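You operate a simulated robot arm through the tools that you are given. There is no shell and no other tool. Be economical: measure what you need, move in short steps, check, and stop when the job is done.

You run a simulated two-armed robot. Do the job below in one go: nothing can be reset, and whatever is moved stays where it is left.

JOB
Set both frames for the half pallet and close them on it.
Fine: both dial knobs on 1, then both valve levers to IN.

Only the result counts: the job must be done as asked and must still hold three seconds after the hand-in. Knocking over, shifting, dropping, spilling or breaking anything else fails it.

ROBOT AND FRAMES
Two 7-joint arms with fingered hands on one trunk that stands fixed in place. Base frame: the origin is at the foot of the trunk, x ahead of it, y to its left, z up. Units: mm, degrees, N and s.
The left shoulder is at [20, 269, 1172], the right one opposite. With the tool pointing down near the work surface each hand reaches from about 100 to 620 mm from the base axis, measured 20 degrees to its own side. Payload 5 kg a hand.
The tool frame of a hand sits at the grasp point between the pads (the TCP): z along the fingers, y along the line on which they close. The tips reach 42 mm beyond it. The gripper opens to 208 mm. The gripper's body begins 119 mm behind the TCP. The gripper is a hand of 4 fingers: y runs from the thumb to the fingers, the wrist lies at [0, 0, -317] in the tool frame.
Orientation is told as [roll, pitch, yaw] about the base's x, y, z axes, in that order, counted from this pose: with the fingers straight down and closing along the base's y, the tool's x points along the base's -x, its y along +y and its z along -z.

CONTROLS
- The arms move only by the tool nudge_tool. It takes "left_targets", "right_targets" or both (then of equal length, played together; a hand with none holds still); each is a list of rows, each a list of 6 numbers: the shift along the tool's x, y, z in units of 50 mm (1.0 is 50 mm), then the turn, a rotation vector about the tool's x, y, z in units of 6 degrees (1.0 is 6 degrees). In form: [[tx, ty, tz, ax, ay, az], ...]. A call has 1 to 8 rows; each row shifts and turns the commanded pose from where the row before left it, along the tool's axes as they then stand. A call with a number of a shift or a turn outside -1 to 1 is refused whole. Each row takes 0.2 s and may step no farther than 50 mm and 8.6 degrees from the row before; otherwise, the whole call is refused. Where a pose cannot be reached the arm comes as near as it can. A force on the tool above 90 N (or 10 N above the force at the start of the call, whichever is more), or a blocked arm, ends the call early, and 0.2 s more pass. In this call time passes only in rows, and 0.2 s behind the last. It gives the time, the measured TCP pose, the force on the tool (base axes), the opening and the grip force at its end, in the units of the frame above (readings bear some noise), with the torque about the TCP (base axes, N m) and any sound that the robot's microphone picked up.
- Cameras (640 x 400 px; columns grow to the right, rows downward): "scene" is now at [153.9, 24.9, 1436.9]; the picture's right is [0.22, -0.98, 0.00], its down [-0.65, -0.15, -0.75] and it looks along [0.73, 0.16, -0.67] (base axes); focal length 350 px, centre (320, 200). "left" rides on the left gripper at [-94, 1, -146] in its tool frame; the picture's right is [-0.01, -1.00, 0.00], its down [0.84, -0.01, -0.54] and it looks along [0.54, -0.01, 0.84] (tool axes); focal length 280 px, centre (320, 200). "right" rides on the right gripper at [93, 1, -146] in its tool frame; the picture's right is [-0.02, 1.00, 0.00], its down [-0.84, -0.01, -0.54] and it looks along [-0.54, -0.01, 0.84] (tool axes); focal length 280 px, centre (320, 200). There is no depth. A picture from a camera that has moved, and an enlarged one, comes with that camera's place and axes in the base frame and with its lens. The place of the scene camera against the robot may be out by one fixed shift of up to 18 mm in any direction.
- get_image(camera): a new picture of that camera. No time passes.
- lift_body(by): slides the trunk up (or, below 0, down) by that many mm; the arms and the scene camera ride with it, the base frame stays. It gives what a move gives, with no picture.
- move_fingers(finger1, finger2, finger3, thumb_bend, hand): sets how far each is bent, from 0 (flat) to 1 (curled in); at 0.3 the hand is open as for a grip, at 0.7 the pads meet at the TCP. One left out holds its place. A second passes; each finger stops where it meets its share of the squeeze, and holds until it gets a number again. It is the only way to open and close the hand. It gives what a move gives, with no picture; readings hold the bend of each and the force on the fingers (four entries, about 0 where the hand has none), thumb and palm.
- aim_head(pan, tilt): turns the head with the scene camera to pan (to the left, within 80 degrees either way) and tilt (down, from -29 to 69), counted from straight ahead of the robot. It gives what a move gives.
- zoom(camera, box): a new picture of the part [left, top, right, bottom] of that camera's present view, enlarged. No time passes.
- finish_job(): hands the job in; it is judged then, once.

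Go step by step. Nothing tells you positions but the pictures and the camera data: compare them with the known pose of the tool, close in by small moves and look again before you grip or let go. The budget is 120 turns and 74 pictures, counting those below and the enlarged ones. Unless the task says otherwise, let go and move clear before handing in, and close with one line.

The tools are called by a JSON object that holds its "name" and its "arguments". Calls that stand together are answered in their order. nudge_tool: Moves the arms, as the interface text tells. Its arguments: {"type":"object","properties":{"left_targets":{"type":"array"},"right_targets":{"type":"array"}},"required":[]} The other tools are called the same way: lift_body (by) slides the trunk up or down; move_fingers (finger1, finger2, finger3, thumb_bend, hand) moves the fingers one by one; aim_head (pan, tilt) turns the head that bears the scene camera; get_image (camera) takes a picture; zoom (camera, box) takes an enlarged picture of a part of a camera's view; finish_job () hands the job in.

At the start:

```text
time_s: 0.0
left_position: [648.0, 351.6, 978.8]
left_tcp_rot: [-0.1, 0.0, 9.6]
left_force: [0.5, -0.8, 1.1]
left_torque: [-0.01, 0.02, 0.03]
left_width: 208.1
left_grasp_force: 0.1
left_shape: jaw
left_bend: [0.3, 0.3, 0.3, 0.3]
left_finger forces: [0.0, 0.0, 0.1, 0.0, 0.0, 0.0]
right_position: [549.0, -157.9, 1016.7]
right_tcp_rot: [0.0, 0.0, 9.6]
right_force: [0.4, -0.8, -0.1]
right_torque: [0.01, 0.02, -0.03]
right_width: 207.5
right_grasp_force: 0.0
right_shape: jaw
right_bend: [0.3, 0.3, 0.3, 0.3]
right_finger forces: [0.0, 0.0, 0.0, 0.0, 0.1, 0.1]
trunk travel left (down, up): [-550.0, 71.0]
head pan, tilt: [12.7, 41.7]
```

scene: 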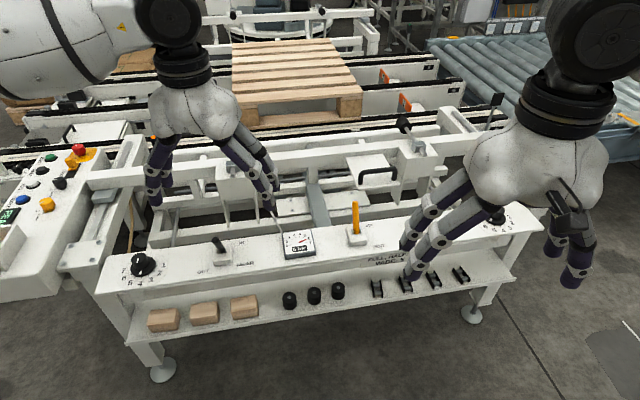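
right: 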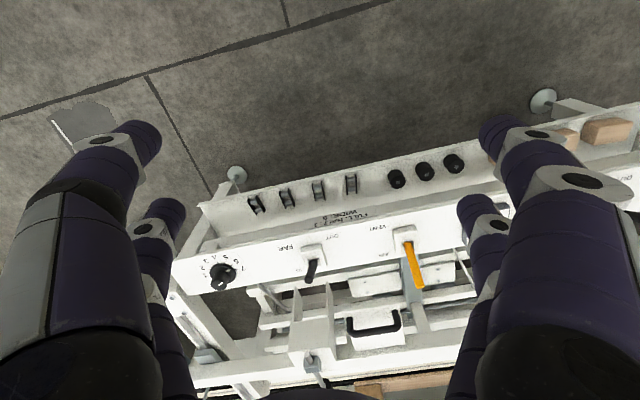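
left: 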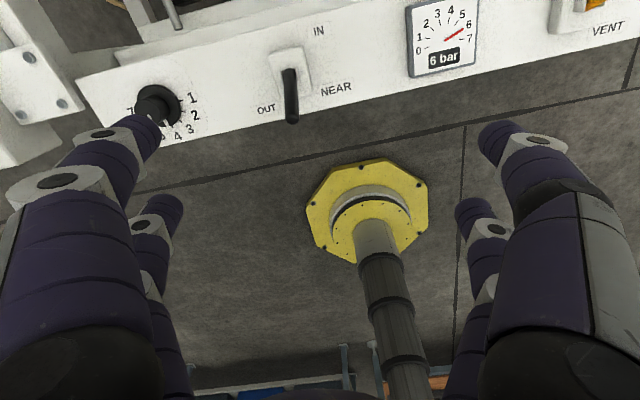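

I see a control bench with two dial knobs (left and right ends), two black valve levers (NEAR and FAR), an orange vent lever and a gauge. I'll look closer at the labels before moving anything.

{"name": "zoom", "arguments": {"camera": "scene", "box": [90, 200, 330, 350]}}

{"name": "zoom", "arguments": {"camera": "right", "box": [170, 160, 490, 360]}}

{"name": "zoom", "arguments": {"camera": "left", "box": [70, 0, 390, 200]}}

```text
2.67 times, centred on (210, 275) of scene
camera zoom: at [153.9, 24.9, 1436.9], right [0.22, -0.98, 0.0], down [-0.65, -0.15, -0.75], along [0.73, 0.16, -0.67], focal length 934 px, centre (613, 0)
```

zoom: 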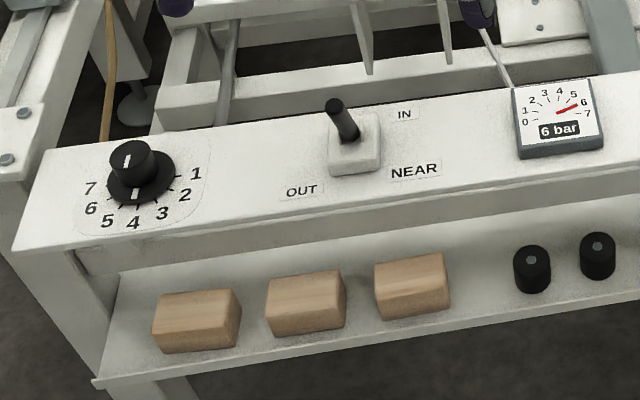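

```text
2.00 times, centred on (330, 260) of right
camera zoom: at [455.2, -171.9, 1163.1], right [-0.15, 0.99, 0.0], down [0.83, 0.13, 0.54], along [0.53, 0.08, -0.84], focal length 561 px, centre (300, 80)
```

zoom: 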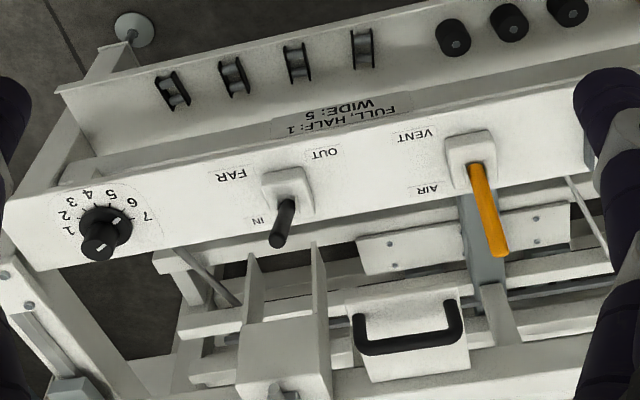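

```text
2.00 times, centred on (230, 100) of left
camera zoom: at [741.0, 368.2, 1124.7], right [0.18, -0.98, 0.0], down [-0.83, -0.15, 0.54], along [-0.53, -0.1, -0.84], focal length 561 px, centre (500, 400)
```

zoom: 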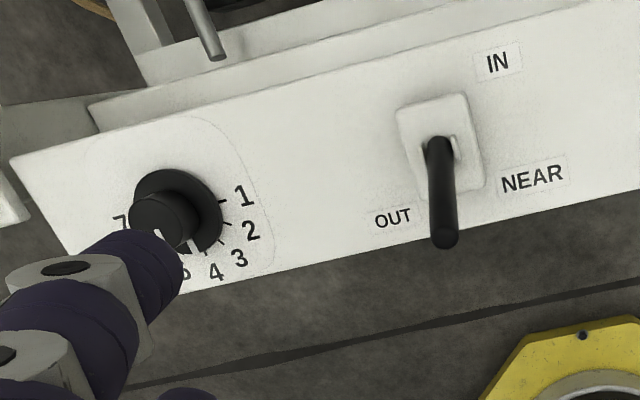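

The placard reads "FULL, HALF: 1", so 1 fits. Both levers seem to lean OUT, toward the robot. The bench runs from the left knob near (600,590) to the right knob near (980,-300). I'll bring both hands over that area, staying high, and look.

{"name": "nudge_tool", "arguments": {"left_targets": [[0, 1, 0, 0, 0, 0], [0, 1, 0, 0, 0, 0], [0, 1, 0, 0, 0, 0], [0, 0.8, 0, 0, 0, 0]], "right_targets": [[-0.75, -0.55, 0, 0, 0, 0], [-0.75, -0.55, 0, 0, 0, 0], [-0.75, -0.55, 0, 0, 0, 0], [-0.75, -0.55, 0, 0, 0, 0]]}}

{"name": "get_image", "arguments": {"camera": "left"}}

{"name": "get_image", "arguments": {"camera": "right"}}

{"name": "get_image", "arguments": {"camera": "scene"}}

```text
time_s: 1.0
left_position: [617.5, 537.9, 979.2]
left_tcp_rot: [-0.1, 0.0, 9.4]
left_force: [-0.3, -1.2, -0.6]
left_torque: [0.04, 0.02, 0.0]
left_width: 207.9
left_grasp_force: 0.1
left_shape: jaw
left_bend: [0.3, 0.3, 0.3, 0.3]
left_finger forces: [0.0, 0.1, 0.1, 0.0, 0.1, 0.0]
right_position: [715.9, -242.6, 1017.0]
right_tcp_rot: [-0.1, 0.1, 9.5]
right_force: [-0.3, 0.7, -0.3]
right_torque: [-0.05, -0.03, 0.03]
right_width: 208.0
right_grasp_force: 0.1
right_shape: jaw
right_bend: [0.3, 0.3, 0.3, 0.3]
right_finger forces: [0.1, 0.1, 0.1, 0.1, 0.0, 0.0]
trunk travel left (down, up): [-550.0, 71.0]
head pan, tilt: [12.7, 41.7]
```

```text
67 pictures are left
camera left: at [709.8, 554.2, 1124.6], right [0.18, -0.98, 0.0], down [-0.83, -0.15, 0.54], along [-0.53, -0.1, -0.84], focal length 280 px, centre (320, 200)
```

left: 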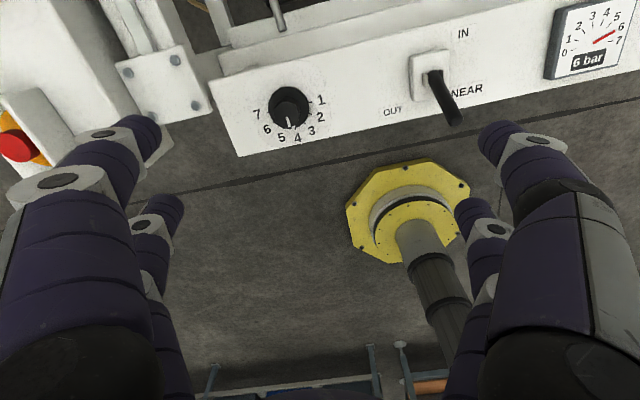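

```text
66 pictures are left
camera right: at [620.9, -256.8, 1162.9], right [-0.15, 0.99, 0.0], down [0.83, 0.13, 0.54], along [0.53, 0.08, -0.84], focal length 280 px, centre (320, 200)
```

right: 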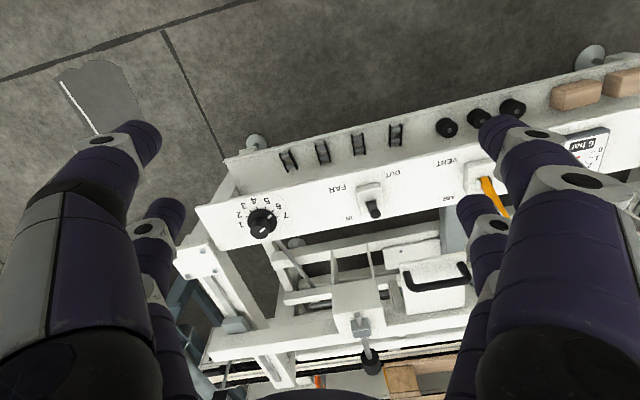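

```text
65 pictures are left
camera scene: at [153.9, 25.2, 1436.8], right [0.22, -0.98, 0.0], down [-0.65, -0.15, -0.75], along [0.73, 0.16, -0.67], focal length 350 px, centre (320, 200)
```

scene: 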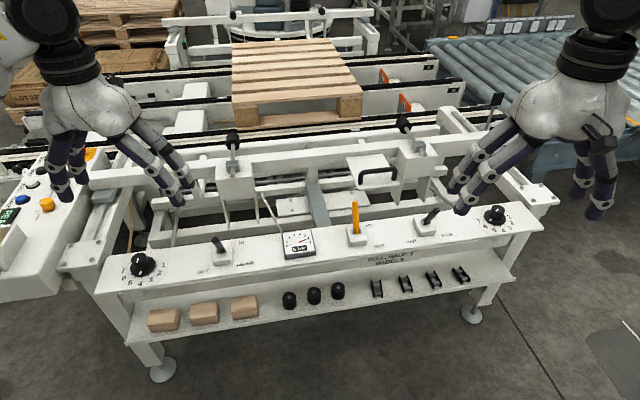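

From two views per arm, the left knob is at about (595,578,690) and the right one at about (988,-324,695), with the bench yawed about 23.5°. Now a closer look at the pointers and lever tilts.

{"name": "zoom", "arguments": {"camera": "left", "box": [230, 40, 390, 160]}}

{"name": "zoom", "arguments": {"camera": "right", "box": [200, 160, 400, 260]}}

{"name": "zoom", "arguments": {"camera": "scene", "box": [340, 180, 560, 290]}}

```text
3.33 times, centred on (310, 100) of left
camera zoom: at [709.8, 554.2, 1124.6], right [0.18, -0.98, 0.0], down [-0.83, -0.15, 0.54], along [-0.53, -0.1, -0.84], focal length 935 px, centre (353, 533)
```

zoom: 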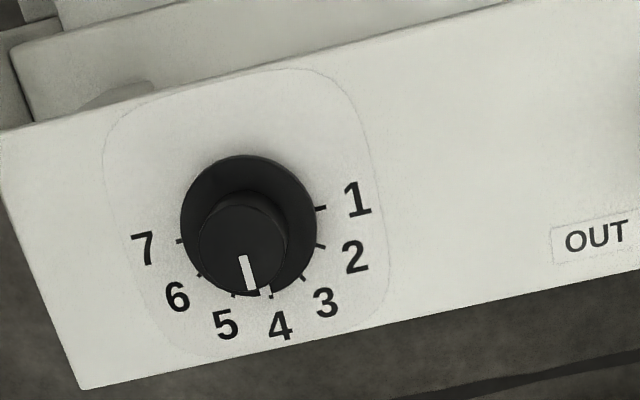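

```text
3.20 times, centred on (300, 210) of right
camera zoom: at [620.9, -256.8, 1162.9], right [-0.15, 0.99, 0.0], down [0.83, 0.13, 0.54], along [0.53, 0.08, -0.84], focal length 897 px, centre (384, 168)
```

zoom: 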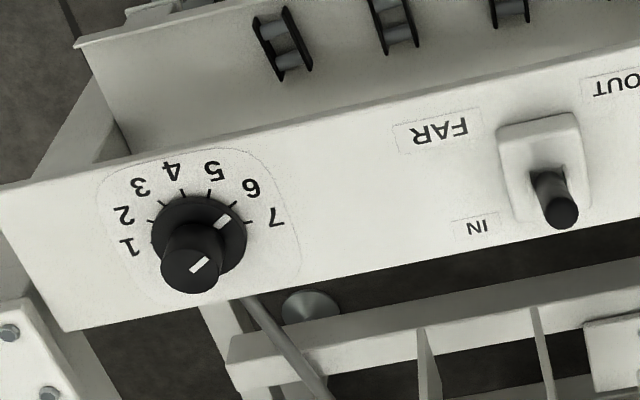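

```text
2.91 times, centred on (450, 235) of scene
camera zoom: at [153.9, 25.2, 1436.8], right [0.22, -0.98, 0.0], down [-0.65, -0.15, -0.75], along [0.73, 0.16, -0.67], focal length 1019 px, centre (-58, 98)
```

zoom: 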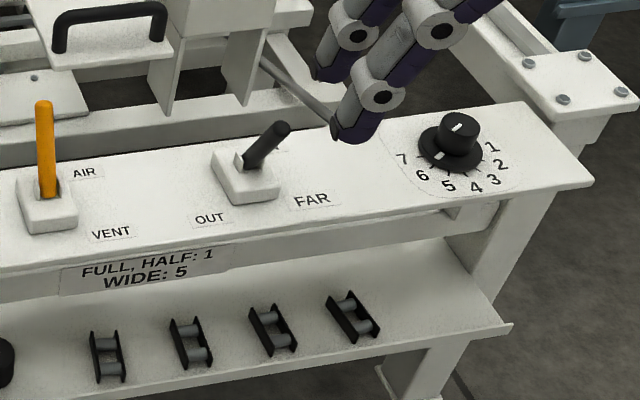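

Both levers lean toward the robot (OUT). The air is on at 6 bar. The NEAR dial reads about 4 and the FAR dial about 6. Next I check how each finger closes, in free air.

{"name": "move_fingers", "arguments": {"hand": "left", "finger1": 0.65, "thumb_bend": 0.65}}

{"name": "get_image", "arguments": {"camera": "left"}}

{"name": "move_fingers", "arguments": {"hand": "right", "finger1": 0.65, "finger2": 0.65, "finger3": 0.65, "thumb_bend": 0.65}}

{"name": "get_image", "arguments": {"camera": "right"}}

```text
time_s: 2.0
left_position: [616.4, 538.0, 979.0]
left_tcp_rot: [0.0, 0.0, 9.5]
left_force: [-0.1, 0.6, -0.2]
left_torque: [0.01, -0.01, -0.03]
left_width: 35.3
left_grasp_force: 0.0
left_shape: fingers
left_bend: [0.65, 0.3, 0.3, 0.65]
left_finger forces: [0.1, 0.0, 0.0, 0.1, 0.1, 0.0]
right_position: [713.8, -243.1, 1016.4]
right_tcp_rot: [0.0, 0.0, 9.4]
right_force: [0.4, 0.1, 0.5]
right_torque: [0.01, -0.04, 0.03]
right_width: 208.0
right_grasp_force: 0.1
right_shape: jaw
right_bend: [0.3, 0.3, 0.3, 0.3]
right_finger forces: [0.0, 0.0, 0.1, 0.0, 0.1, 0.0]
trunk travel left (down, up): [-550.0, 71.0]
head pan, tilt: [12.7, 41.7]
```

```text
61 pictures are left
camera left: at [709.6, 554.4, 1124.9], right [0.18, -0.98, 0.0], down [-0.83, -0.15, 0.54], along [-0.53, -0.1, -0.84], focal length 280 px, centre (320, 200)
```

left: 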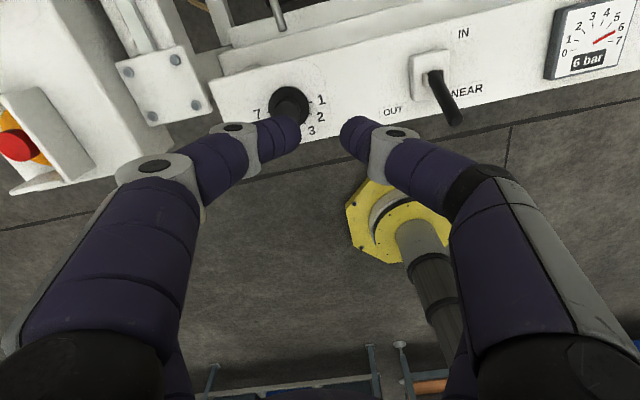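

```text
time_s: 3.0
left_position: [616.6, 538.6, 979.5]
left_tcp_rot: [-0.1, 0.0, 9.5]
left_force: [0.0, -0.3, 0.4]
left_torque: [-0.01, 0.06, -0.03]
left_width: 35.5
left_grasp_force: 0.0
left_shape: fingers
left_bend: [0.65, 0.3, 0.3, 0.65]
left_finger forces: [0.1, 0.1, 0.0, 0.1, 0.0, 0.0]
right_position: [714.7, -243.0, 1017.5]
right_tcp_rot: [0.0, 0.0, 9.5]
right_force: [-0.1, 0.2, 0.0]
right_torque: [0.0, 0.02, 0.01]
right_width: 35.6
right_grasp_force: 0.0
right_shape: fingers
right_bend: [0.65, 0.65, 0.65, 0.65]
right_finger forces: [0.1, 0.0, 0.1, 0.0, 0.0, 0.1]
trunk travel left (down, up): [-550.0, 71.0]
head pan, tilt: [12.7, 41.7]
```

```text
60 pictures are left
camera right: at [620.8, -257.0, 1163.1], right [-0.15, 0.99, 0.0], down [0.83, 0.13, 0.54], along [0.53, 0.08, -0.84], focal length 280 px, centre (320, 200)
```

right: 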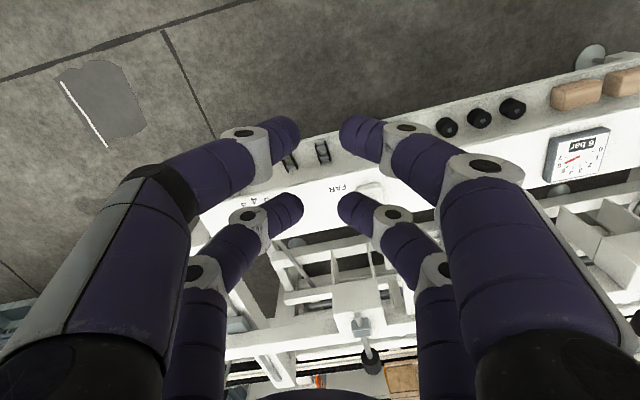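

Finger1 and the thumb form a pinching pair about 33 mm off the hand's centre, on the camera side, which suits a 36 mm knob. I'll set a moderate opening, yaw the left hand back about 30° and centre that pair over the left knob while still high.

{"name": "move_fingers", "arguments": {"hand": "left", "finger1": 0.54, "finger2": 0.54, "finger3": 0.54, "thumb_bend": 0.54}}

{"name": "nudge_tool", "arguments": {"left_targets": [[0, 0, 0, 0, 0, 1], [0, 0, 0, 0, 0, 1], [0, 0, 0, 0, 0, 1], [0, 0, 0, 0, 0, 1], [0, 0, 0, 0, 0, 1], [0.69, 0.29, 0, 0, 0, 0], [0.69, 0.29, 0, 0, 0, 0], [0, 0, 1, 0, 0, 0]]}}

{"name": "get_image", "arguments": {"camera": "left"}}

```text
time_s: 4.0
left_position: [619.0, 537.7, 979.8]
left_tcp_rot: [0.1, 0.0, 9.5]
left_force: [0.7, -0.2, -1.0]
left_torque: [-0.01, 0.03, -0.02]
left_width: 91.2
left_grasp_force: 0.0
left_shape: fingers
left_bend: [0.54, 0.54, 0.54, 0.54]
left_finger forces: [0.0, 0.1, 0.0, 0.0, 0.0, 0.1]
right_position: [713.6, -242.8, 1016.6]
right_tcp_rot: [-0.1, 0.1, 9.5]
right_force: [0.2, 0.3, -0.1]
right_torque: [0.05, -0.04, 0.01]
right_width: 35.7
right_grasp_force: 0.0
right_shape: fingers
right_bend: [0.65, 0.65, 0.65, 0.65]
right_finger forces: [0.1, 0.0, 0.1, 0.0, 0.1, 0.0]
trunk travel left (down, up): [-550.0, 71.0]
head pan, tilt: [12.7, 41.7]
```

```text
time_s: 5.8
left_position: [562.9, 592.9, 928.7]
left_tcp_rot: [0.0, 0.0, -20.5]
left_force: [-0.6, 0.5, 0.3]
left_torque: [-0.06, 0.07, -0.01]
left_width: 91.4
left_grasp_force: 0.0
left_shape: fingers
left_bend: [0.54, 0.54, 0.54, 0.54]
left_finger forces: [0.0, 0.1, 0.0, 0.0, 0.1, 0.0]
right_position: [715.0, -242.6, 1017.1]
right_tcp_rot: [0.0, 0.1, 9.5]
right_force: [0.4, 0.4, -0.6]
right_torque: [-0.12, 0.08, -0.01]
right_width: 35.3
right_grasp_force: 0.0
right_shape: fingers
right_bend: [0.65, 0.65, 0.65, 0.65]
right_finger forces: [0.0, 0.1, 0.1, 0.0, 0.1, 0.1]
trunk travel left (down, up): [-550.0, 71.0]
head pan, tilt: [12.7, 41.7]
```

```text
59 pictures are left
camera left: at [652.4, 560.9, 1074.6], right [-0.34, -0.94, 0.0], down [-0.79, 0.28, 0.54], along [-0.51, 0.18, -0.84], focal length 280 px, centre (320, 200)
```

left: 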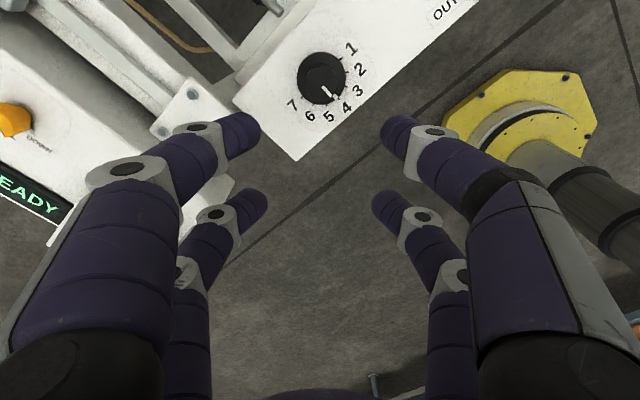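

The knob's axis checks out at (593,580). I'm descending so the fingertips straddle the top of the knob.

{"name": "nudge_tool", "arguments": {"left_targets": [[0, 0, 1, 0, 0, 0], [0, 0, 1, 0, 0, 0], [0, -0.04, 0.9, 0, 0, 0]]}}

{"name": "get_image", "arguments": {"camera": "left"}}

{"name": "zoom", "arguments": {"camera": "scene", "box": [0, 120, 240, 320]}}

```text
time_s: 6.6
left_position: [563.5, 589.7, 783.0]
left_tcp_rot: [0.1, -0.1, -20.5]
left_force: [0.7, 0.6, 0.9]
left_torque: [-0.09, 0.01, -0.01]
left_width: 91.3
left_grasp_force: 0.0
left_shape: fingers
left_bend: [0.54, 0.54, 0.54, 0.54]
left_finger forces: [0.0, 0.0, 0.0, 0.0, 0.1, 0.0]
right_position: [714.5, -242.2, 1017.5]
right_tcp_rot: [0.0, 0.0, 9.5]
right_force: [0.0, -0.1, 0.0]
right_torque: [-0.09, 0.01, -0.01]
right_width: 35.5
right_grasp_force: 0.2
right_shape: fingers
right_bend: [0.65, 0.65, 0.65, 0.65]
right_finger forces: [0.0, 0.0, 0.0, 0.0, 0.0, 0.1]
trunk travel left (down, up): [-550.0, 71.0]
head pan, tilt: [12.7, 41.7]
```

```text
58 pictures are left
camera left: at [652.2, 557.5, 929.3], right [-0.34, -0.94, 0.0], down [-0.79, 0.28, 0.54], along [-0.51, 0.18, -0.84], focal length 280 px, centre (320, 200)
```

left: 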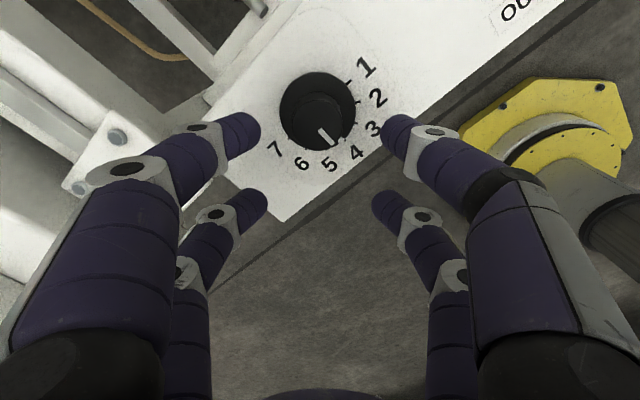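

```text
2.00 times, centred on (120, 220) of scene
camera zoom: at [153.8, 25.3, 1436.8], right [0.22, -0.98, 0.0], down [-0.65, -0.15, -0.75], along [0.73, 0.16, -0.67], focal length 700 px, centre (720, 160)
```

zoom: 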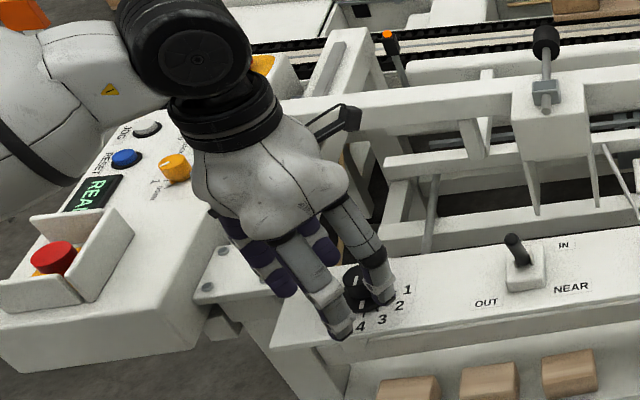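

The knob is centred between the front pair: top about z 728, panel about z 692. I'll lower 35 mm and pinch.

{"name": "nudge_tool", "arguments": {"left_targets": [[0, 0, 0.7, 0, 0, 0]]}}

{"name": "move_fingers", "arguments": {"hand": "left", "finger1": 0.72, "thumb_bend": 0.72}}

{"name": "get_image", "arguments": {"camera": "left"}}

```text
time_s: 7.0
left_position: [563.4, 589.9, 752.8]
left_tcp_rot: [0.1, -0.2, -20.4]
left_force: [3.3, -0.8, 15.7]
left_torque: [0.35, -0.34, -0.09]
left_width: 91.4
left_grasp_force: 7.7
left_shape: fingers
left_bend: [0.54, 0.54, 0.54, 0.54]
left_finger forces: [2.8, 7.2, 0.1, 0.1, 5.0, 0.0]
right_position: [712.9, -243.3, 1017.9]
right_tcp_rot: [0.0, 0.0, 9.5]
right_force: [-0.8, -0.8, 0.0]
right_torque: [0.04, -0.14, 0.01]
right_width: 35.6
right_grasp_force: 0.1
right_shape: fingers
right_bend: [0.65, 0.65, 0.65, 0.65]
right_finger forces: [0.0, 0.0, 0.0, 0.0, 0.0, 0.0]
trunk travel left (down, up): [-550.0, 71.0]
head pan, tilt: [12.7, 41.7]
```

```text
time_s: 8.0
left_position: [564.8, 587.6, 752.6]
left_tcp_rot: [0.2, -0.1, -20.6]
left_force: [-5.0, -14.0, 32.9]
left_torque: [0.45, 0.05, -0.6]
left_width: 59.7
left_grasp_force: 27.3
left_shape: fingers
left_bend: [0.58, 0.52, 0.54, 0.66]
left_finger forces: [9.8, 20.4, 0.0, 0.0, 25.0, 0.0]
right_position: [712.7, -244.3, 1018.8]
right_tcp_rot: [0.1, -0.1, 9.4]
right_force: [0.0, -0.2, -0.9]
right_torque: [-0.03, 0.01, 0.03]
right_width: 35.5
right_grasp_force: 0.1
right_shape: fingers
right_bend: [0.65, 0.65, 0.65, 0.65]
right_finger forces: [0.1, 0.0, 0.0, 0.0, 0.0, 0.1]
trunk travel left (down, up): [-550.0, 71.0]
head pan, tilt: [12.7, 41.7]
```

```text
56 pictures are left
camera left: at [651.9, 555.7, 897.6], right [-0.34, -0.94, 0.0], down [-0.79, 0.28, 0.54], along [-0.51, 0.18, -0.84], focal length 280 px, centre (320, 200)
```

left: 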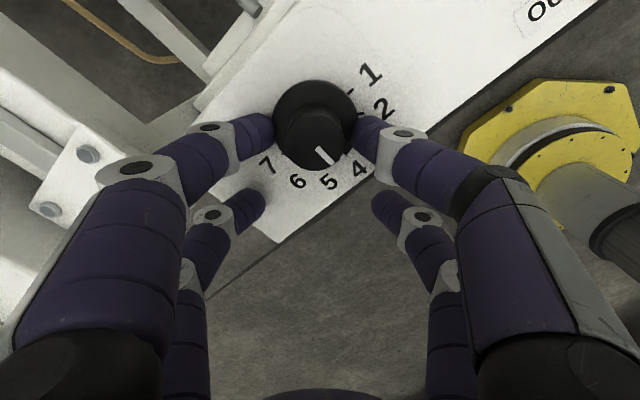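

The fingertips reach lower than I assumed: they touched the panel and the dial's skirt. I'll reopen, rise about 14 mm and pinch again above the skirt.

{"name": "move_fingers", "arguments": {"hand": "left", "finger1": 0.54, "finger2": 0.5, "finger3": 0.5, "thumb_bend": 0.54}}

{"name": "nudge_tool", "arguments": {"left_targets": [[0, 0, -0.4, 0, 0, 0]]}}

{"name": "move_fingers", "arguments": {"hand": "left", "finger1": 0.72, "thumb_bend": 0.72}}

{"name": "get_image", "arguments": {"camera": "left"}}

```text
time_s: 9.0
left_position: [564.0, 589.0, 751.4]
left_tcp_rot: [0.1, -0.1, -20.5]
left_force: [4.2, -2.3, 37.2]
left_torque: [0.8, -0.55, -0.09]
left_width: 81.1
left_grasp_force: 18.1
left_shape: fingers
left_bend: [0.55, 0.53, 0.5, 0.56]
left_finger forces: [9.9, 17.2, 0.1, 0.0, 10.1, 0.0]
right_position: [714.0, -245.2, 1019.1]
right_tcp_rot: [0.2, 0.0, 9.4]
right_force: [0.1, 0.3, 0.2]
right_torque: [0.0, 0.04, 0.0]
right_width: 35.4
right_grasp_force: 0.1
right_shape: fingers
right_bend: [0.65, 0.65, 0.65, 0.65]
right_finger forces: [0.1, 0.1, 0.1, 0.0, 0.0, 0.0]
trunk travel left (down, up): [-550.0, 71.0]
head pan, tilt: [12.7, 41.7]
```

```text
time_s: 9.4
left_position: [561.0, 588.3, 767.7]
left_tcp_rot: [0.0, 0.3, -20.6]
left_force: [-0.8, -1.4, 0.4]
left_torque: [0.07, -0.1, -0.01]
left_width: 90.9
left_grasp_force: 0.1
left_shape: fingers
left_bend: [0.54, 0.5, 0.5, 0.54]
left_finger forces: [0.0, 0.0, 0.1, 0.1, 0.0, 0.0]
right_position: [713.5, -243.9, 1017.6]
right_tcp_rot: [0.0, 0.1, 9.5]
right_force: [-1.0, -0.7, 0.3]
right_torque: [0.11, -0.08, 0.02]
right_width: 35.3
right_grasp_force: 0.0
right_shape: fingers
right_bend: [0.65, 0.65, 0.65, 0.65]
right_finger forces: [0.0, 0.0, 0.0, 0.0, 0.0, 0.1]
trunk travel left (down, up): [-550.0, 71.0]
head pan, tilt: [12.7, 41.7]
```

```text
time_s: 10.4
left_position: [562.5, 590.1, 768.9]
left_tcp_rot: [0.0, 0.1, -20.5]
left_force: [-5.7, -3.8, -13.2]
left_torque: [0.04, 0.56, -0.15]
left_width: 40.4
left_grasp_force: 11.7
left_shape: fingers
left_bend: [0.63, 0.5, 0.5, 0.67]
left_finger forces: [8.8, 0.0, 0.1, 0.1, 14.0, 0.1]
right_position: [715.3, -242.7, 1017.4]
right_tcp_rot: [0.0, 0.0, 9.5]
right_force: [0.4, -0.5, -0.7]
right_torque: [-0.02, -0.03, -0.01]
right_width: 35.6
right_grasp_force: 0.1
right_shape: fingers
right_bend: [0.65, 0.65, 0.65, 0.65]
right_finger forces: [0.0, 0.1, 0.1, 0.0, 0.0, 0.1]
trunk travel left (down, up): [-550.0, 71.0]
head pan, tilt: [12.7, 41.7]
```

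```text
55 pictures are left
camera left: at [651.7, 556.7, 913.6], right [-0.34, -0.94, 0.0], down [-0.79, 0.28, 0.54], along [-0.51, 0.18, -0.84], focal length 280 px, centre (320, 200)
```

left: 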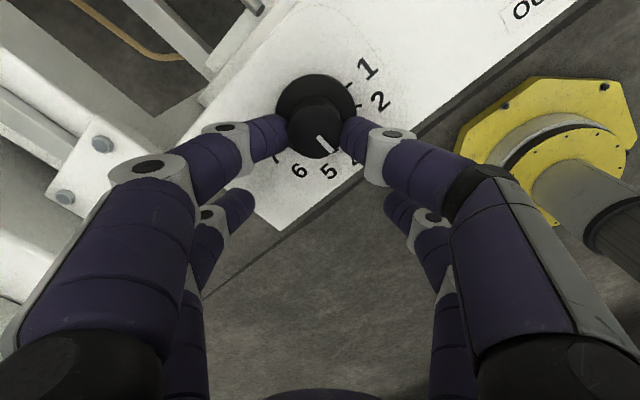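

I have a good pinch on the knob body. I'll turn counter-clockwise (toward 1) about the knob's axis, 42° first.

{"name": "nudge_tool", "arguments": {"left_targets": [[-0.012, -0.066, 0, 0, 0, -1], [-0.012, -0.066, 0, 0, 0, -1], [-0.012, -0.066, 0, 0, 0, -1], [-0.012, -0.066, 0, 0, 0, -1], [-0.012, -0.066, 0, 0, 0, -1], [-0.012, -0.066, 0, 0, 0, -1], [-0.012, -0.066, 0, 0, 0, -1]]}}

{"name": "get_image", "arguments": {"camera": "left"}}

```text
time_s: 12.0
left_position: [566.1, 565.0, 770.1]
left_tcp_rot: [-0.2, 0.0, 21.7]
left_force: [-3.2, -8.6, -11.9]
left_torque: [-0.38, 0.44, -0.19]
left_width: 40.3
left_grasp_force: 11.1
left_shape: fingers
left_bend: [0.62, 0.5, 0.5, 0.67]
left_finger forces: [8.0, 0.0, 0.1, 0.0, 14.4, 0.0]
right_position: [714.3, -242.4, 1017.4]
right_tcp_rot: [0.1, 0.1, 9.5]
right_force: [-1.0, -0.1, 0.3]
right_torque: [-0.01, 0.0, -0.01]
right_width: 35.8
right_grasp_force: 0.1
right_shape: fingers
right_bend: [0.65, 0.65, 0.65, 0.65]
right_finger forces: [0.1, 0.0, 0.1, 0.1, 0.0, 0.0]
trunk travel left (down, up): [-550.0, 71.0]
head pan, tilt: [12.7, 41.7]
```

```text
54 pictures are left
camera left: at [652.4, 600.3, 915.3], right [0.38, -0.92, 0.0], down [-0.78, -0.32, 0.54], along [-0.5, -0.21, -0.84], focal length 280 px, centre (320, 200)
```

left: 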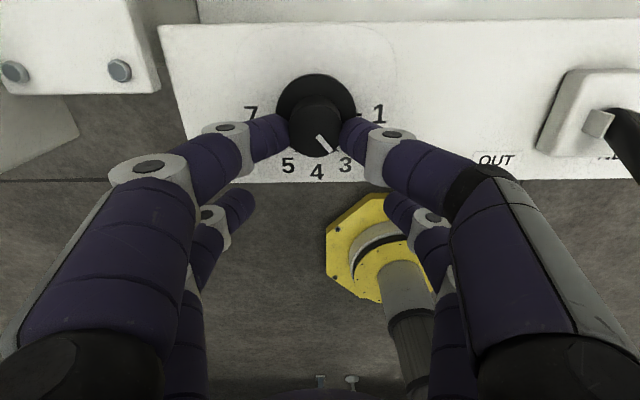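

The pointer followed the hand to about 2.6. I'll turn the remaining 48°.

{"name": "nudge_tool", "arguments": {"left_targets": [[-0.012, -0.066, 0, 0, 0, -1], [-0.012, -0.066, 0, 0, 0, -1], [-0.012, -0.066, 0, 0, 0, -1], [-0.012, -0.066, 0, 0, 0, -1], [-0.012, -0.066, 0, 0, 0, -1], [-0.012, -0.066, 0, 0, 0, -1], [-0.012, -0.066, 0, 0, 0, -1], [-0.012, -0.066, 0, 0, 0, -1]]}}

{"name": "get_image", "arguments": {"camera": "left"}}

```text
time_s: 13.8
left_position: [586.5, 549.5, 769.6]
left_tcp_rot: [0.0, -0.1, 69.6]
left_force: [1.9, -14.8, -7.1]
left_torque: [-0.7, 0.07, -0.18]
left_width: 40.1
left_grasp_force: 12.3
left_shape: fingers
left_bend: [0.63, 0.5, 0.5, 0.67]
left_finger forces: [9.4, 0.1, 0.1, 0.0, 16.7, 0.0]
right_position: [714.4, -244.5, 1017.1]
right_tcp_rot: [0.0, 0.0, 9.4]
right_force: [-0.1, 0.3, 0.2]
right_torque: [0.04, 0.0, 0.0]
right_width: 35.4
right_grasp_force: 0.0
right_shape: fingers
right_bend: [0.65, 0.65, 0.65, 0.65]
right_finger forces: [0.0, 0.0, 0.1, 0.0, 0.1, 0.0]
trunk travel left (down, up): [-550.0, 71.0]
head pan, tilt: [12.7, 41.7]
```

```text
53 pictures are left
camera left: at [618.5, 636.7, 915.1], right [0.94, -0.34, 0.0], down [-0.28, -0.79, 0.54], along [-0.18, -0.51, -0.84], focal length 280 px, centre (320, 200)
```

left: 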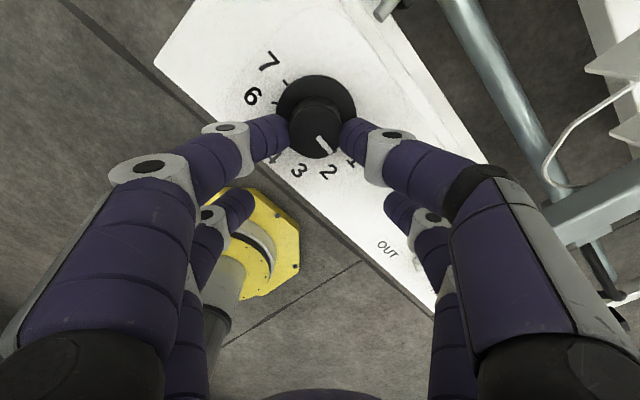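

The pointer appears to be near 1.5. I'll turn 14° more, then let go and look at the dial.

{"name": "nudge_tool", "arguments": {"left_targets": [[-0.012, -0.066, 0, 0, 0, -1], [-0.012, -0.066, 0, 0, 0, -1], [-0.005, -0.022, 0, 0, 0, -0.33]]}}

{"name": "move_fingers", "arguments": {"hand": "left", "finger1": 0.53, "thumb_bend": 0.53}}

{"name": "nudge_tool", "arguments": {"left_targets": [[0, 0, -1, 0, 0, 0]]}}

{"name": "zoom", "arguments": {"camera": "left", "box": [220, 40, 420, 190]}}

```text
time_s: 14.6
left_position: [594.3, 548.6, 769.2]
left_tcp_rot: [-0.2, 0.1, 83.5]
left_force: [4.6, -17.8, -0.9]
left_torque: [-0.59, -0.17, -0.66]
left_width: 39.7
left_grasp_force: 15.2
left_shape: fingers
left_bend: [0.63, 0.5, 0.5, 0.67]
left_finger forces: [8.5, 0.0, 0.0, 0.0, 22.2, 0.1]
right_position: [715.3, -243.3, 1017.4]
right_tcp_rot: [0.0, 0.0, 9.3]
right_force: [0.2, -1.1, 0.0]
right_torque: [0.0, 0.0, 0.01]
right_width: 35.5
right_grasp_force: 0.1
right_shape: fingers
right_bend: [0.65, 0.65, 0.65, 0.65]
right_finger forces: [0.0, 0.0, 0.0, 0.1, 0.0, 0.0]
trunk travel left (down, up): [-550.0, 71.0]
head pan, tilt: [12.7, 41.7]
```

```text
time_s: 15.6
left_position: [593.5, 550.1, 768.4]
left_tcp_rot: [0.0, -0.1, 83.5]
left_force: [-0.1, 0.0, 1.0]
left_torque: [-0.04, 0.03, -0.02]
left_width: 96.5
left_grasp_force: 0.0
left_shape: fingers
left_bend: [0.53, 0.5, 0.5, 0.53]
left_finger forces: [0.0, 0.0, 0.1, 0.0, 0.1, 0.0]
right_position: [714.5, -242.6, 1018.3]
right_tcp_rot: [0.0, 0.0, 9.4]
right_force: [1.0, -0.3, -0.2]
right_torque: [-0.01, -0.01, 0.0]
right_width: 35.8
right_grasp_force: 0.0
right_shape: fingers
right_bend: [0.65, 0.65, 0.65, 0.65]
right_finger forces: [0.0, 0.0, 0.0, 0.0, 0.0, 0.0]
trunk travel left (down, up): [-550.0, 71.0]
head pan, tilt: [12.7, 41.7]
```

```text
time_s: 16.0
left_position: [593.4, 548.4, 818.5]
left_tcp_rot: [0.1, 0.0, 83.4]
left_force: [0.0, -0.6, 0.1]
left_torque: [0.07, -0.01, -0.01]
left_width: 96.3
left_grasp_force: 0.1
left_shape: fingers
left_bend: [0.53, 0.5, 0.5, 0.53]
left_finger forces: [0.0, 0.1, 0.0, 0.0, 0.1, 0.0]
right_position: [713.9, -243.6, 1017.3]
right_tcp_rot: [0.1, 0.0, 9.4]
right_force: [-0.4, -0.4, 0.2]
right_torque: [0.08, -0.06, -0.03]
right_width: 35.5
right_grasp_force: 0.0
right_shape: fingers
right_bend: [0.65, 0.65, 0.65, 0.65]
right_finger forces: [0.0, 0.1, 0.0, 0.0, 0.0, 0.0]
trunk travel left (down, up): [-550.0, 71.0]
head pan, tilt: [12.7, 41.7]
```

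```text
2.67 times, centred on (320, 115) of left
camera zoom: at [602.8, 641.4, 964.2], right [0.99, -0.1, 0.0], down [-0.08, -0.84, 0.54], along [-0.05, -0.54, -0.84], focal length 748 px, centre (320, 427)
```

zoom: 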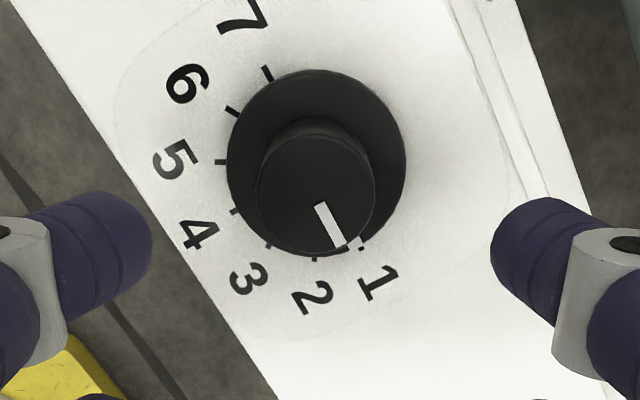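

The near dial sits on 1 (end stop reached). Next is the far dial. I lift the left hand clear and extend the right hand toward (960,-315) to see how far it reaches with the tool vertical.

{"name": "nudge_tool", "arguments": {"left_targets": [[0, 0, -1, 0, 0, 0.8], [0, 0, -1, 0, 0, 0.8], [0, 0, -1, 0, 0, 0.8], [0, 0, -1, 0, 0, 0.8], [0, 0, 0, 0, 0, 0.8], [0, 0, 0, 0, 0, 0.8]], "right_targets": [[-0.77, -0.37, 0, 0, 0, 0], [-0.77, -0.37, 0, 0, 0, 0], [-0.77, -0.37, 0, 0, 0, 0], [-0.77, -0.37, 0, 0, 0, 0], [-0.77, -0.37, 0, 0, 0, 0], [-0.77, -0.37, 0, 0, 0, 0]]}}

{"name": "move_fingers", "arguments": {"hand": "right", "finger1": 0.54, "thumb_bend": 0.54}}

{"name": "get_image", "arguments": {"camera": "right"}}

```text
time_s: 17.4
left_position: [592.1, 551.7, 1019.9]
left_tcp_rot: [0.0, 0.1, 54.6]
left_force: [0.3, 0.5, 0.2]
left_torque: [-0.11, -0.06, 0.04]
left_width: 96.8
left_grasp_force: 0.0
left_shape: fingers
left_bend: [0.53, 0.5, 0.5, 0.53]
left_finger forces: [0.1, 0.0, 0.1, 0.2, 0.0, 0.0]
right_position: [961.0, -312.4, 1015.6]
right_tcp_rot: [0.0, 0.0, 9.6]
right_force: [-1.0, 0.1, 0.3]
right_torque: [-0.06, -0.05, -0.01]
right_width: 35.1
right_grasp_force: 0.1
right_shape: fingers
right_bend: [0.65, 0.65, 0.65, 0.65]
right_finger forces: [0.1, 0.0, 0.0, 0.0, 0.1, 0.1]
trunk travel left (down, up): [-550.0, 71.0]
head pan, tilt: [12.7, 41.7]
```

```text
time_s: 18.4
left_position: [593.0, 550.8, 1020.3]
left_tcp_rot: [0.0, 0.0, 54.7]
left_force: [0.7, -1.1, -0.7]
left_torque: [0.0, 0.05, 0.01]
left_width: 96.8
left_grasp_force: 0.1
left_shape: fingers
left_bend: [0.53, 0.5, 0.5, 0.53]
left_finger forces: [0.0, 0.0, 0.0, 0.0, 0.0, 0.0]
right_position: [963.0, -314.8, 1016.2]
right_tcp_rot: [0.0, 0.0, 9.5]
right_force: [0.2, -0.2, -0.4]
right_torque: [-0.01, 0.04, 0.01]
right_width: 91.1
right_grasp_force: 0.0
right_shape: fingers
right_bend: [0.54, 0.65, 0.65, 0.54]
right_finger forces: [0.0, 0.0, 0.0, 0.0, 0.0, 0.0]
trunk travel left (down, up): [-550.0, 71.0]
head pan, tilt: [12.7, 41.7]
```

```text
51 pictures are left
camera right: at [869.1, -328.6, 1161.2], right [-0.15, 0.99, 0.0], down [0.83, 0.13, 0.54], along [0.53, 0.08, -0.84], focal length 280 px, centre (320, 200)
```

right: 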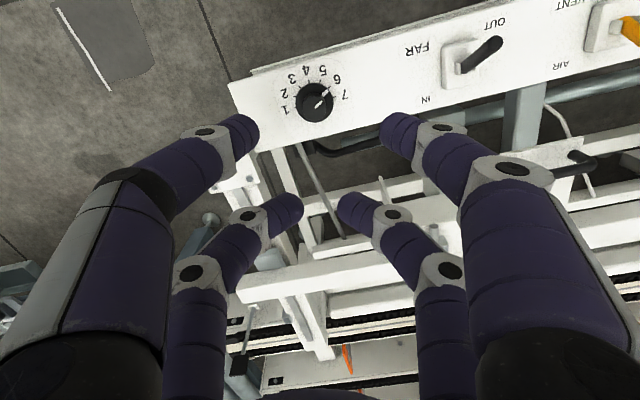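

The right arm reaches with the tool vertical. Its finger1/thumb pair is on the camera side (tool +x). I'll check what lies around the far knob before going down.

{"name": "zoom", "arguments": {"camera": "right", "box": [220, 50, 420, 200]}}

{"name": "zoom", "arguments": {"camera": "scene", "box": [400, 90, 600, 260]}}

```text
2.67 times, centred on (320, 125) of right
camera zoom: at [869.1, -328.6, 1161.2], right [-0.15, 0.99, 0.0], down [0.83, 0.13, 0.54], along [0.53, 0.08, -0.84], focal length 748 px, centre (320, 400)
```

zoom: 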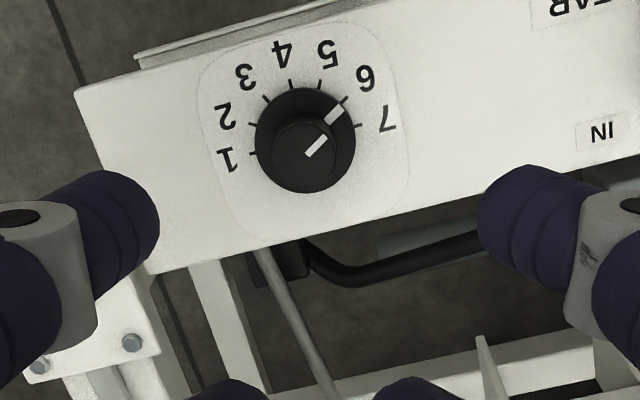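

```text
2.35 times, centred on (500, 175) of scene
camera zoom: at [154.1, 24.9, 1436.9], right [0.22, -0.98, 0.0], down [-0.65, -0.15, -0.75], along [0.73, 0.16, -0.67], focal length 824 px, centre (-104, 259)
```

zoom: 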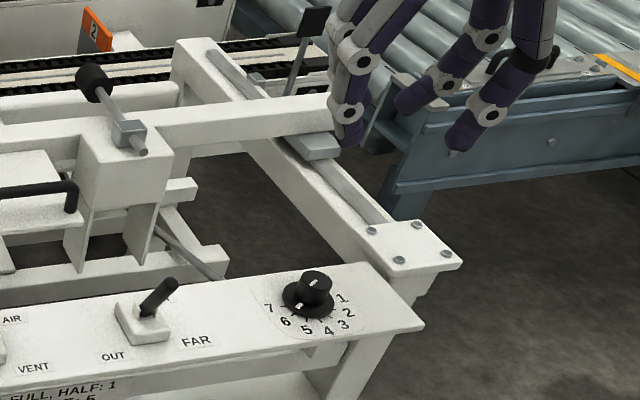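

The far pointer is exactly at 6, and nothing tall is near the knob. I'll yaw the right hand back to about -33° and centre its front pair over the knob, still high.

{"name": "nudge_tool", "arguments": {"right_targets": [[0, 0, 0, 0, 0, 1], [0, 0, 0, 0, 0, 1], [0, 0, 0, 0, 0, 1], [0, 0, 0, 0, 0, 1], [0, 0, 0, 0, 0, 1], [0, 0, 0, 0, 0, 1], [0, 0, 0, 0, 0, 1], [-0.99, 0.06, 0, 0, 0, 0]]}}

{"name": "nudge_tool", "arguments": {"right_targets": [[0, 0, 1, 0, 0, 0], [0, 0, 1, 0, 0, 0], [0, 0, 1, 0, 0, 0], [0, 0, 1, 0, 0, 0]]}}

{"name": "get_image", "arguments": {"camera": "right"}}

```text
time_s: 20.2
left_position: [591.2, 556.7, 1017.1]
left_tcp_rot: [0.0, 0.2, 55.1]
left_force: [-0.3, 8.0, -3.2]
left_torque: [-1.01, -0.07, 0.04]
left_width: 96.6
left_grasp_force: 0.0
left_shape: fingers
left_bend: [0.53, 0.5, 0.5, 0.53]
left_finger forces: [0.1, 0.1, 0.0, 0.1, 0.0, 0.0]
right_position: [990.9, -336.8, 1019.1]
right_tcp_rot: [-0.2, -0.3, -32.5]
right_force: [-0.3, -8.6, 1.3]
right_torque: [1.21, -0.01, -0.02]
right_width: 91.6
right_grasp_force: 0.0
right_shape: fingers
right_bend: [0.54, 0.65, 0.65, 0.54]
right_finger forces: [0.0, 0.0, 0.0, 0.0, 0.0, 0.0]
right hand out of reach, approached as far as the arm can: row 8
trunk travel left (down, up): [-550.0, 71.0]
head pan, tilt: [12.7, 41.7]
```

```text
time_s: 21.2
left_position: [594.0, 548.5, 1020.3]
left_tcp_rot: [0.1, 0.0, 54.5]
left_force: [1.4, -0.9, -0.1]
left_torque: [0.12, 0.21, 0.0]
left_width: 96.7
left_grasp_force: 0.0
left_shape: fingers
left_bend: [0.53, 0.5, 0.5, 0.53]
left_finger forces: [0.0, 0.0, 0.0, 0.1, 0.0, 0.0]
right_position: [1001.9, -338.9, 815.4]
right_tcp_rot: [0.0, 0.0, -32.5]
right_force: [1.7, 0.2, -0.5]
right_torque: [0.1, 0.12, 0.03]
right_width: 91.9
right_grasp_force: 0.0
right_shape: fingers
right_bend: [0.54, 0.65, 0.65, 0.54]
right_finger forces: [0.0, 0.1, 0.0, 0.0, 0.0, 0.1]
right hand out of reach, approached as far as the arm can: row 1, 3
trunk travel left (down, up): [-550.0, 71.0]
head pan, tilt: [12.7, 41.7]
```

```text
48 pictures are left
camera right: at [922.8, -287.1, 961.1], right [0.55, 0.83, 0.0], down [0.7, -0.46, 0.54], along [0.45, -0.3, -0.84], focal length 280 px, centre (320, 200)
```

right: 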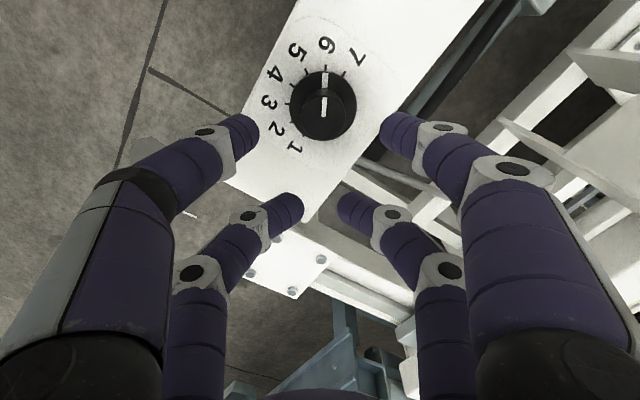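

The knob is well centred between the front pair. I'll open the rear pair slightly, go down to the same pinch height (TCP z about 769) and pinch.

{"name": "move_fingers", "arguments": {"hand": "right", "finger2": 0.5, "finger3": 0.5}}

{"name": "nudge_tool", "arguments": {"right_targets": [[-0.06, 0, 0.9, 0, 0, 0]]}}

{"name": "move_fingers", "arguments": {"hand": "right", "finger1": 0.72, "thumb_bend": 0.72}}

{"name": "get_image", "arguments": {"camera": "right"}}

```text
time_s: 22.2
left_position: [591.7, 552.3, 1020.3]
left_tcp_rot: [0.0, -0.1, 54.7]
left_force: [0.1, -0.4, 0.0]
left_torque: [-0.01, -0.01, 0.0]
left_width: 96.7
left_grasp_force: 0.0
left_shape: fingers
left_bend: [0.53, 0.5, 0.5, 0.53]
left_finger forces: [0.0, 0.1, 0.1, 0.0, 0.0, 0.0]
right_position: [1001.1, -337.7, 817.0]
right_tcp_rot: [0.0, -0.1, -32.4]
right_force: [0.4, -0.4, 0.6]
right_torque: [0.0, 0.0, -0.02]
right_width: 91.5
right_grasp_force: 0.0
right_shape: fingers
right_bend: [0.54, 0.5, 0.5, 0.54]
right_finger forces: [0.0, 0.1, 0.1, 0.0, 0.0, 0.0]
trunk travel left (down, up): [-550.0, 71.0]
head pan, tilt: [12.7, 41.7]
```

```text
time_s: 22.6
left_position: [596.3, 549.7, 1018.0]
left_tcp_rot: [0.0, 0.2, 54.5]
left_force: [1.2, 0.6, -0.7]
left_torque: [0.04, 0.21, 0.0]
left_width: 97.1
left_grasp_force: 0.0
left_shape: fingers
left_bend: [0.53, 0.5, 0.5, 0.53]
left_finger forces: [0.0, 0.0, 0.1, 0.1, 0.0, 0.1]
right_position: [999.8, -341.4, 772.3]
right_tcp_rot: [-0.1, 0.1, -32.7]
right_force: [0.4, -0.3, 2.1]
right_torque: [0.14, 0.13, -0.03]
right_width: 91.6
right_grasp_force: 0.0
right_shape: fingers
right_bend: [0.54, 0.5, 0.5, 0.54]
right_finger forces: [0.0, 0.0, 0.0, 0.0, 0.1, 0.0]
right hand out of reach, approached as far as the arm can: row 1
trunk travel left (down, up): [-550.0, 71.0]
head pan, tilt: [12.7, 41.7]
```

```text
time_s: 23.6
left_position: [593.0, 550.7, 1021.0]
left_tcp_rot: [0.0, 0.0, 54.7]
left_force: [-0.4, -0.7, -0.3]
left_torque: [-0.02, -0.01, -0.01]
left_width: 96.7
left_grasp_force: 0.1
left_shape: fingers
left_bend: [0.53, 0.5, 0.5, 0.53]
left_finger forces: [0.0, 0.0, 0.0, 0.0, 0.1, 0.0]
right_position: [999.6, -339.3, 773.7]
right_tcp_rot: [0.0, -0.1, -32.6]
right_force: [-5.2, 1.3, 5.9]
right_torque: [0.27, 0.31, 0.07]
right_width: 39.9
right_grasp_force: 12.9
right_shape: fingers
right_bend: [0.62, 0.5, 0.5, 0.69]
right_finger forces: [12.3, 0.0, 0.1, 0.1, 13.8, 0.0]
trunk travel left (down, up): [-550.0, 71.0]
head pan, tilt: [12.7, 41.7]
```

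```text
47 pictures are left
camera right: at [919.5, -288.4, 919.0], right [0.55, 0.84, 0.0], down [0.7, -0.46, 0.54], along [0.45, -0.3, -0.84], focal length 280 px, centre (320, 200)
```

right: 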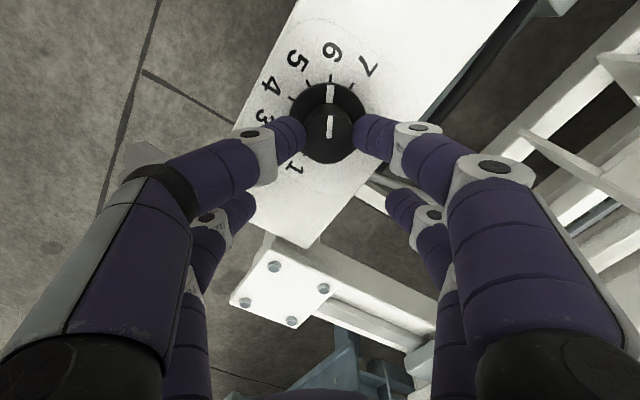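

That's a good pinch, but the arm is at its reach limit here. I'll use the rear pair (finger2/finger3) instead, which lets the hand sit 66 mm closer to the robot.

{"name": "move_fingers", "arguments": {"hand": "right", "finger1": 0.5, "finger2": 0.54, "finger3": 0.54, "thumb_bend": 0.5}}

{"name": "nudge_tool", "arguments": {"right_targets": [[0, 0, -1, 0, 0, 0], [0.61, 0.07, 0, 0, 0, 0], [0.6, 0, 0, 0, 0, 0]]}}

{"name": "get_image", "arguments": {"camera": "right"}}

```text
time_s: 24.6
left_position: [592.5, 551.4, 1021.2]
left_tcp_rot: [0.1, 0.0, 54.7]
left_force: [0.1, 0.7, 0.6]
left_torque: [-0.02, 0.0, 0.02]
left_width: 97.1
left_grasp_force: 0.1
left_shape: fingers
left_bend: [0.53, 0.5, 0.5, 0.53]
left_finger forces: [0.0, 0.1, 0.1, 0.0, 0.0, 0.0]
right_position: [998.8, -340.6, 772.6]
right_tcp_rot: [-0.1, 0.1, -32.6]
right_force: [-0.2, -0.3, 0.1]
right_torque: [0.01, -0.03, -0.02]
right_width: 112.6
right_grasp_force: 0.0
right_shape: fingers
right_bend: [0.5, 0.54, 0.54, 0.5]
right_finger forces: [0.1, 0.0, 0.0, 0.0, 0.0, 0.0]
trunk travel left (down, up): [-550.0, 71.0]
head pan, tilt: [12.7, 41.7]
```

```text
time_s: 25.4
left_position: [592.8, 550.5, 1021.9]
left_tcp_rot: [0.0, 0.0, 54.8]
left_force: [0.2, 0.1, 0.7]
left_torque: [-0.04, -0.02, 0.0]
left_width: 96.4
left_grasp_force: 0.0
left_shape: fingers
left_bend: [0.53, 0.5, 0.5, 0.53]
left_finger forces: [0.0, 0.0, 0.1, 0.1, 0.1, 0.0]
right_position: [999.0, -303.5, 820.3]
right_tcp_rot: [0.0, 0.1, -32.7]
right_force: [0.1, -1.3, 0.3]
right_torque: [0.07, 0.02, -0.01]
right_width: 112.5
right_grasp_force: 0.1
right_shape: fingers
right_bend: [0.5, 0.54, 0.54, 0.5]
right_finger forces: [0.0, 0.0, 0.0, 0.0, 0.1, 0.1]
right hand out of reach, approached as far as the arm can: row 2, 3
trunk travel left (down, up): [-550.0, 71.0]
head pan, tilt: [12.7, 41.7]
```

```text
46 pictures are left
camera right: at [919.7, -251.6, 965.9], right [0.55, 0.83, 0.0], down [0.71, -0.46, 0.54], along [0.45, -0.3, -0.84], focal length 280 px, centre (320, 200)
```

right: 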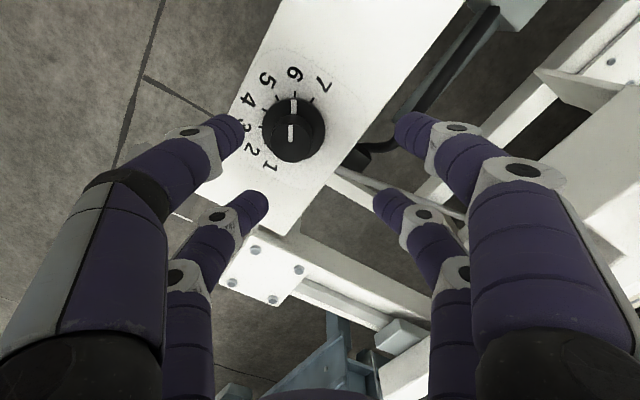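

The arm is stuck outstretched near its singularity. I'll send a small zero-shift row to let it settle on its command and see.

{"name": "nudge_tool", "arguments": {"right_targets": [[0, 0, 0, 0, 0, 0], [0, 0, -0.4, 0, 0, 0], [0, 0, 0, 0, 0, 0]]}}

```text
time_s: 26.2
left_position: [592.8, 550.3, 1019.5]
left_tcp_rot: [0.0, 0.0, 54.7]
left_force: [1.1, 0.5, -0.4]
left_torque: [0.01, 0.04, 0.03]
left_width: 96.5
left_grasp_force: 0.1
left_shape: fingers
left_bend: [0.53, 0.5, 0.5, 0.53]
left_finger forces: [0.1, 0.0, 0.0, 0.1, 0.1, 0.1]
right_position: [998.6, -303.5, 836.6]
right_tcp_rot: [-0.2, 0.3, -32.6]
right_force: [-0.3, 0.3, 0.7]
right_torque: [0.02, 0.03, 0.02]
right_width: 112.5
right_grasp_force: 0.1
right_shape: fingers
right_bend: [0.5, 0.54, 0.54, 0.5]
right_finger forces: [0.0, 0.1, 0.0, 0.1, 0.1, 0.0]
trunk travel left (down, up): [-550.0, 71.0]
head pan, tilt: [12.7, 41.7]
```

{"name": "nudge_tool", "arguments": {"right_targets": [[0.4, -0.25, 0, 0, 0, 0], [0.4, -0.25, 0, 0, 0, 0]]}}

```text
time_s: 26.8
left_position: [593.4, 550.0, 1020.9]
left_tcp_rot: [0.0, 0.0, 54.7]
left_force: [0.0, -0.6, 0.6]
left_torque: [0.01, -0.02, -0.04]
left_width: 96.6
left_grasp_force: 0.1
left_shape: fingers
left_bend: [0.53, 0.5, 0.5, 0.53]
left_finger forces: [0.1, 0.0, 0.0, 0.0, 0.1, 0.1]
right_position: [999.3, -302.1, 838.6]
right_tcp_rot: [-0.2, 0.2, -32.5]
right_force: [-0.3, 0.5, -0.3]
right_torque: [0.02, 0.04, 0.01]
right_width: 112.4
right_grasp_force: 0.2
right_shape: fingers
right_bend: [0.5, 0.54, 0.54, 0.5]
right_finger forces: [0.0, 0.1, 0.0, 0.0, 0.0, 0.1]
right hand out of reach, approached as far as the arm can: row 1, 2
trunk travel left (down, up): [-550.0, 71.0]
head pan, tilt: [12.7, 41.7]
```

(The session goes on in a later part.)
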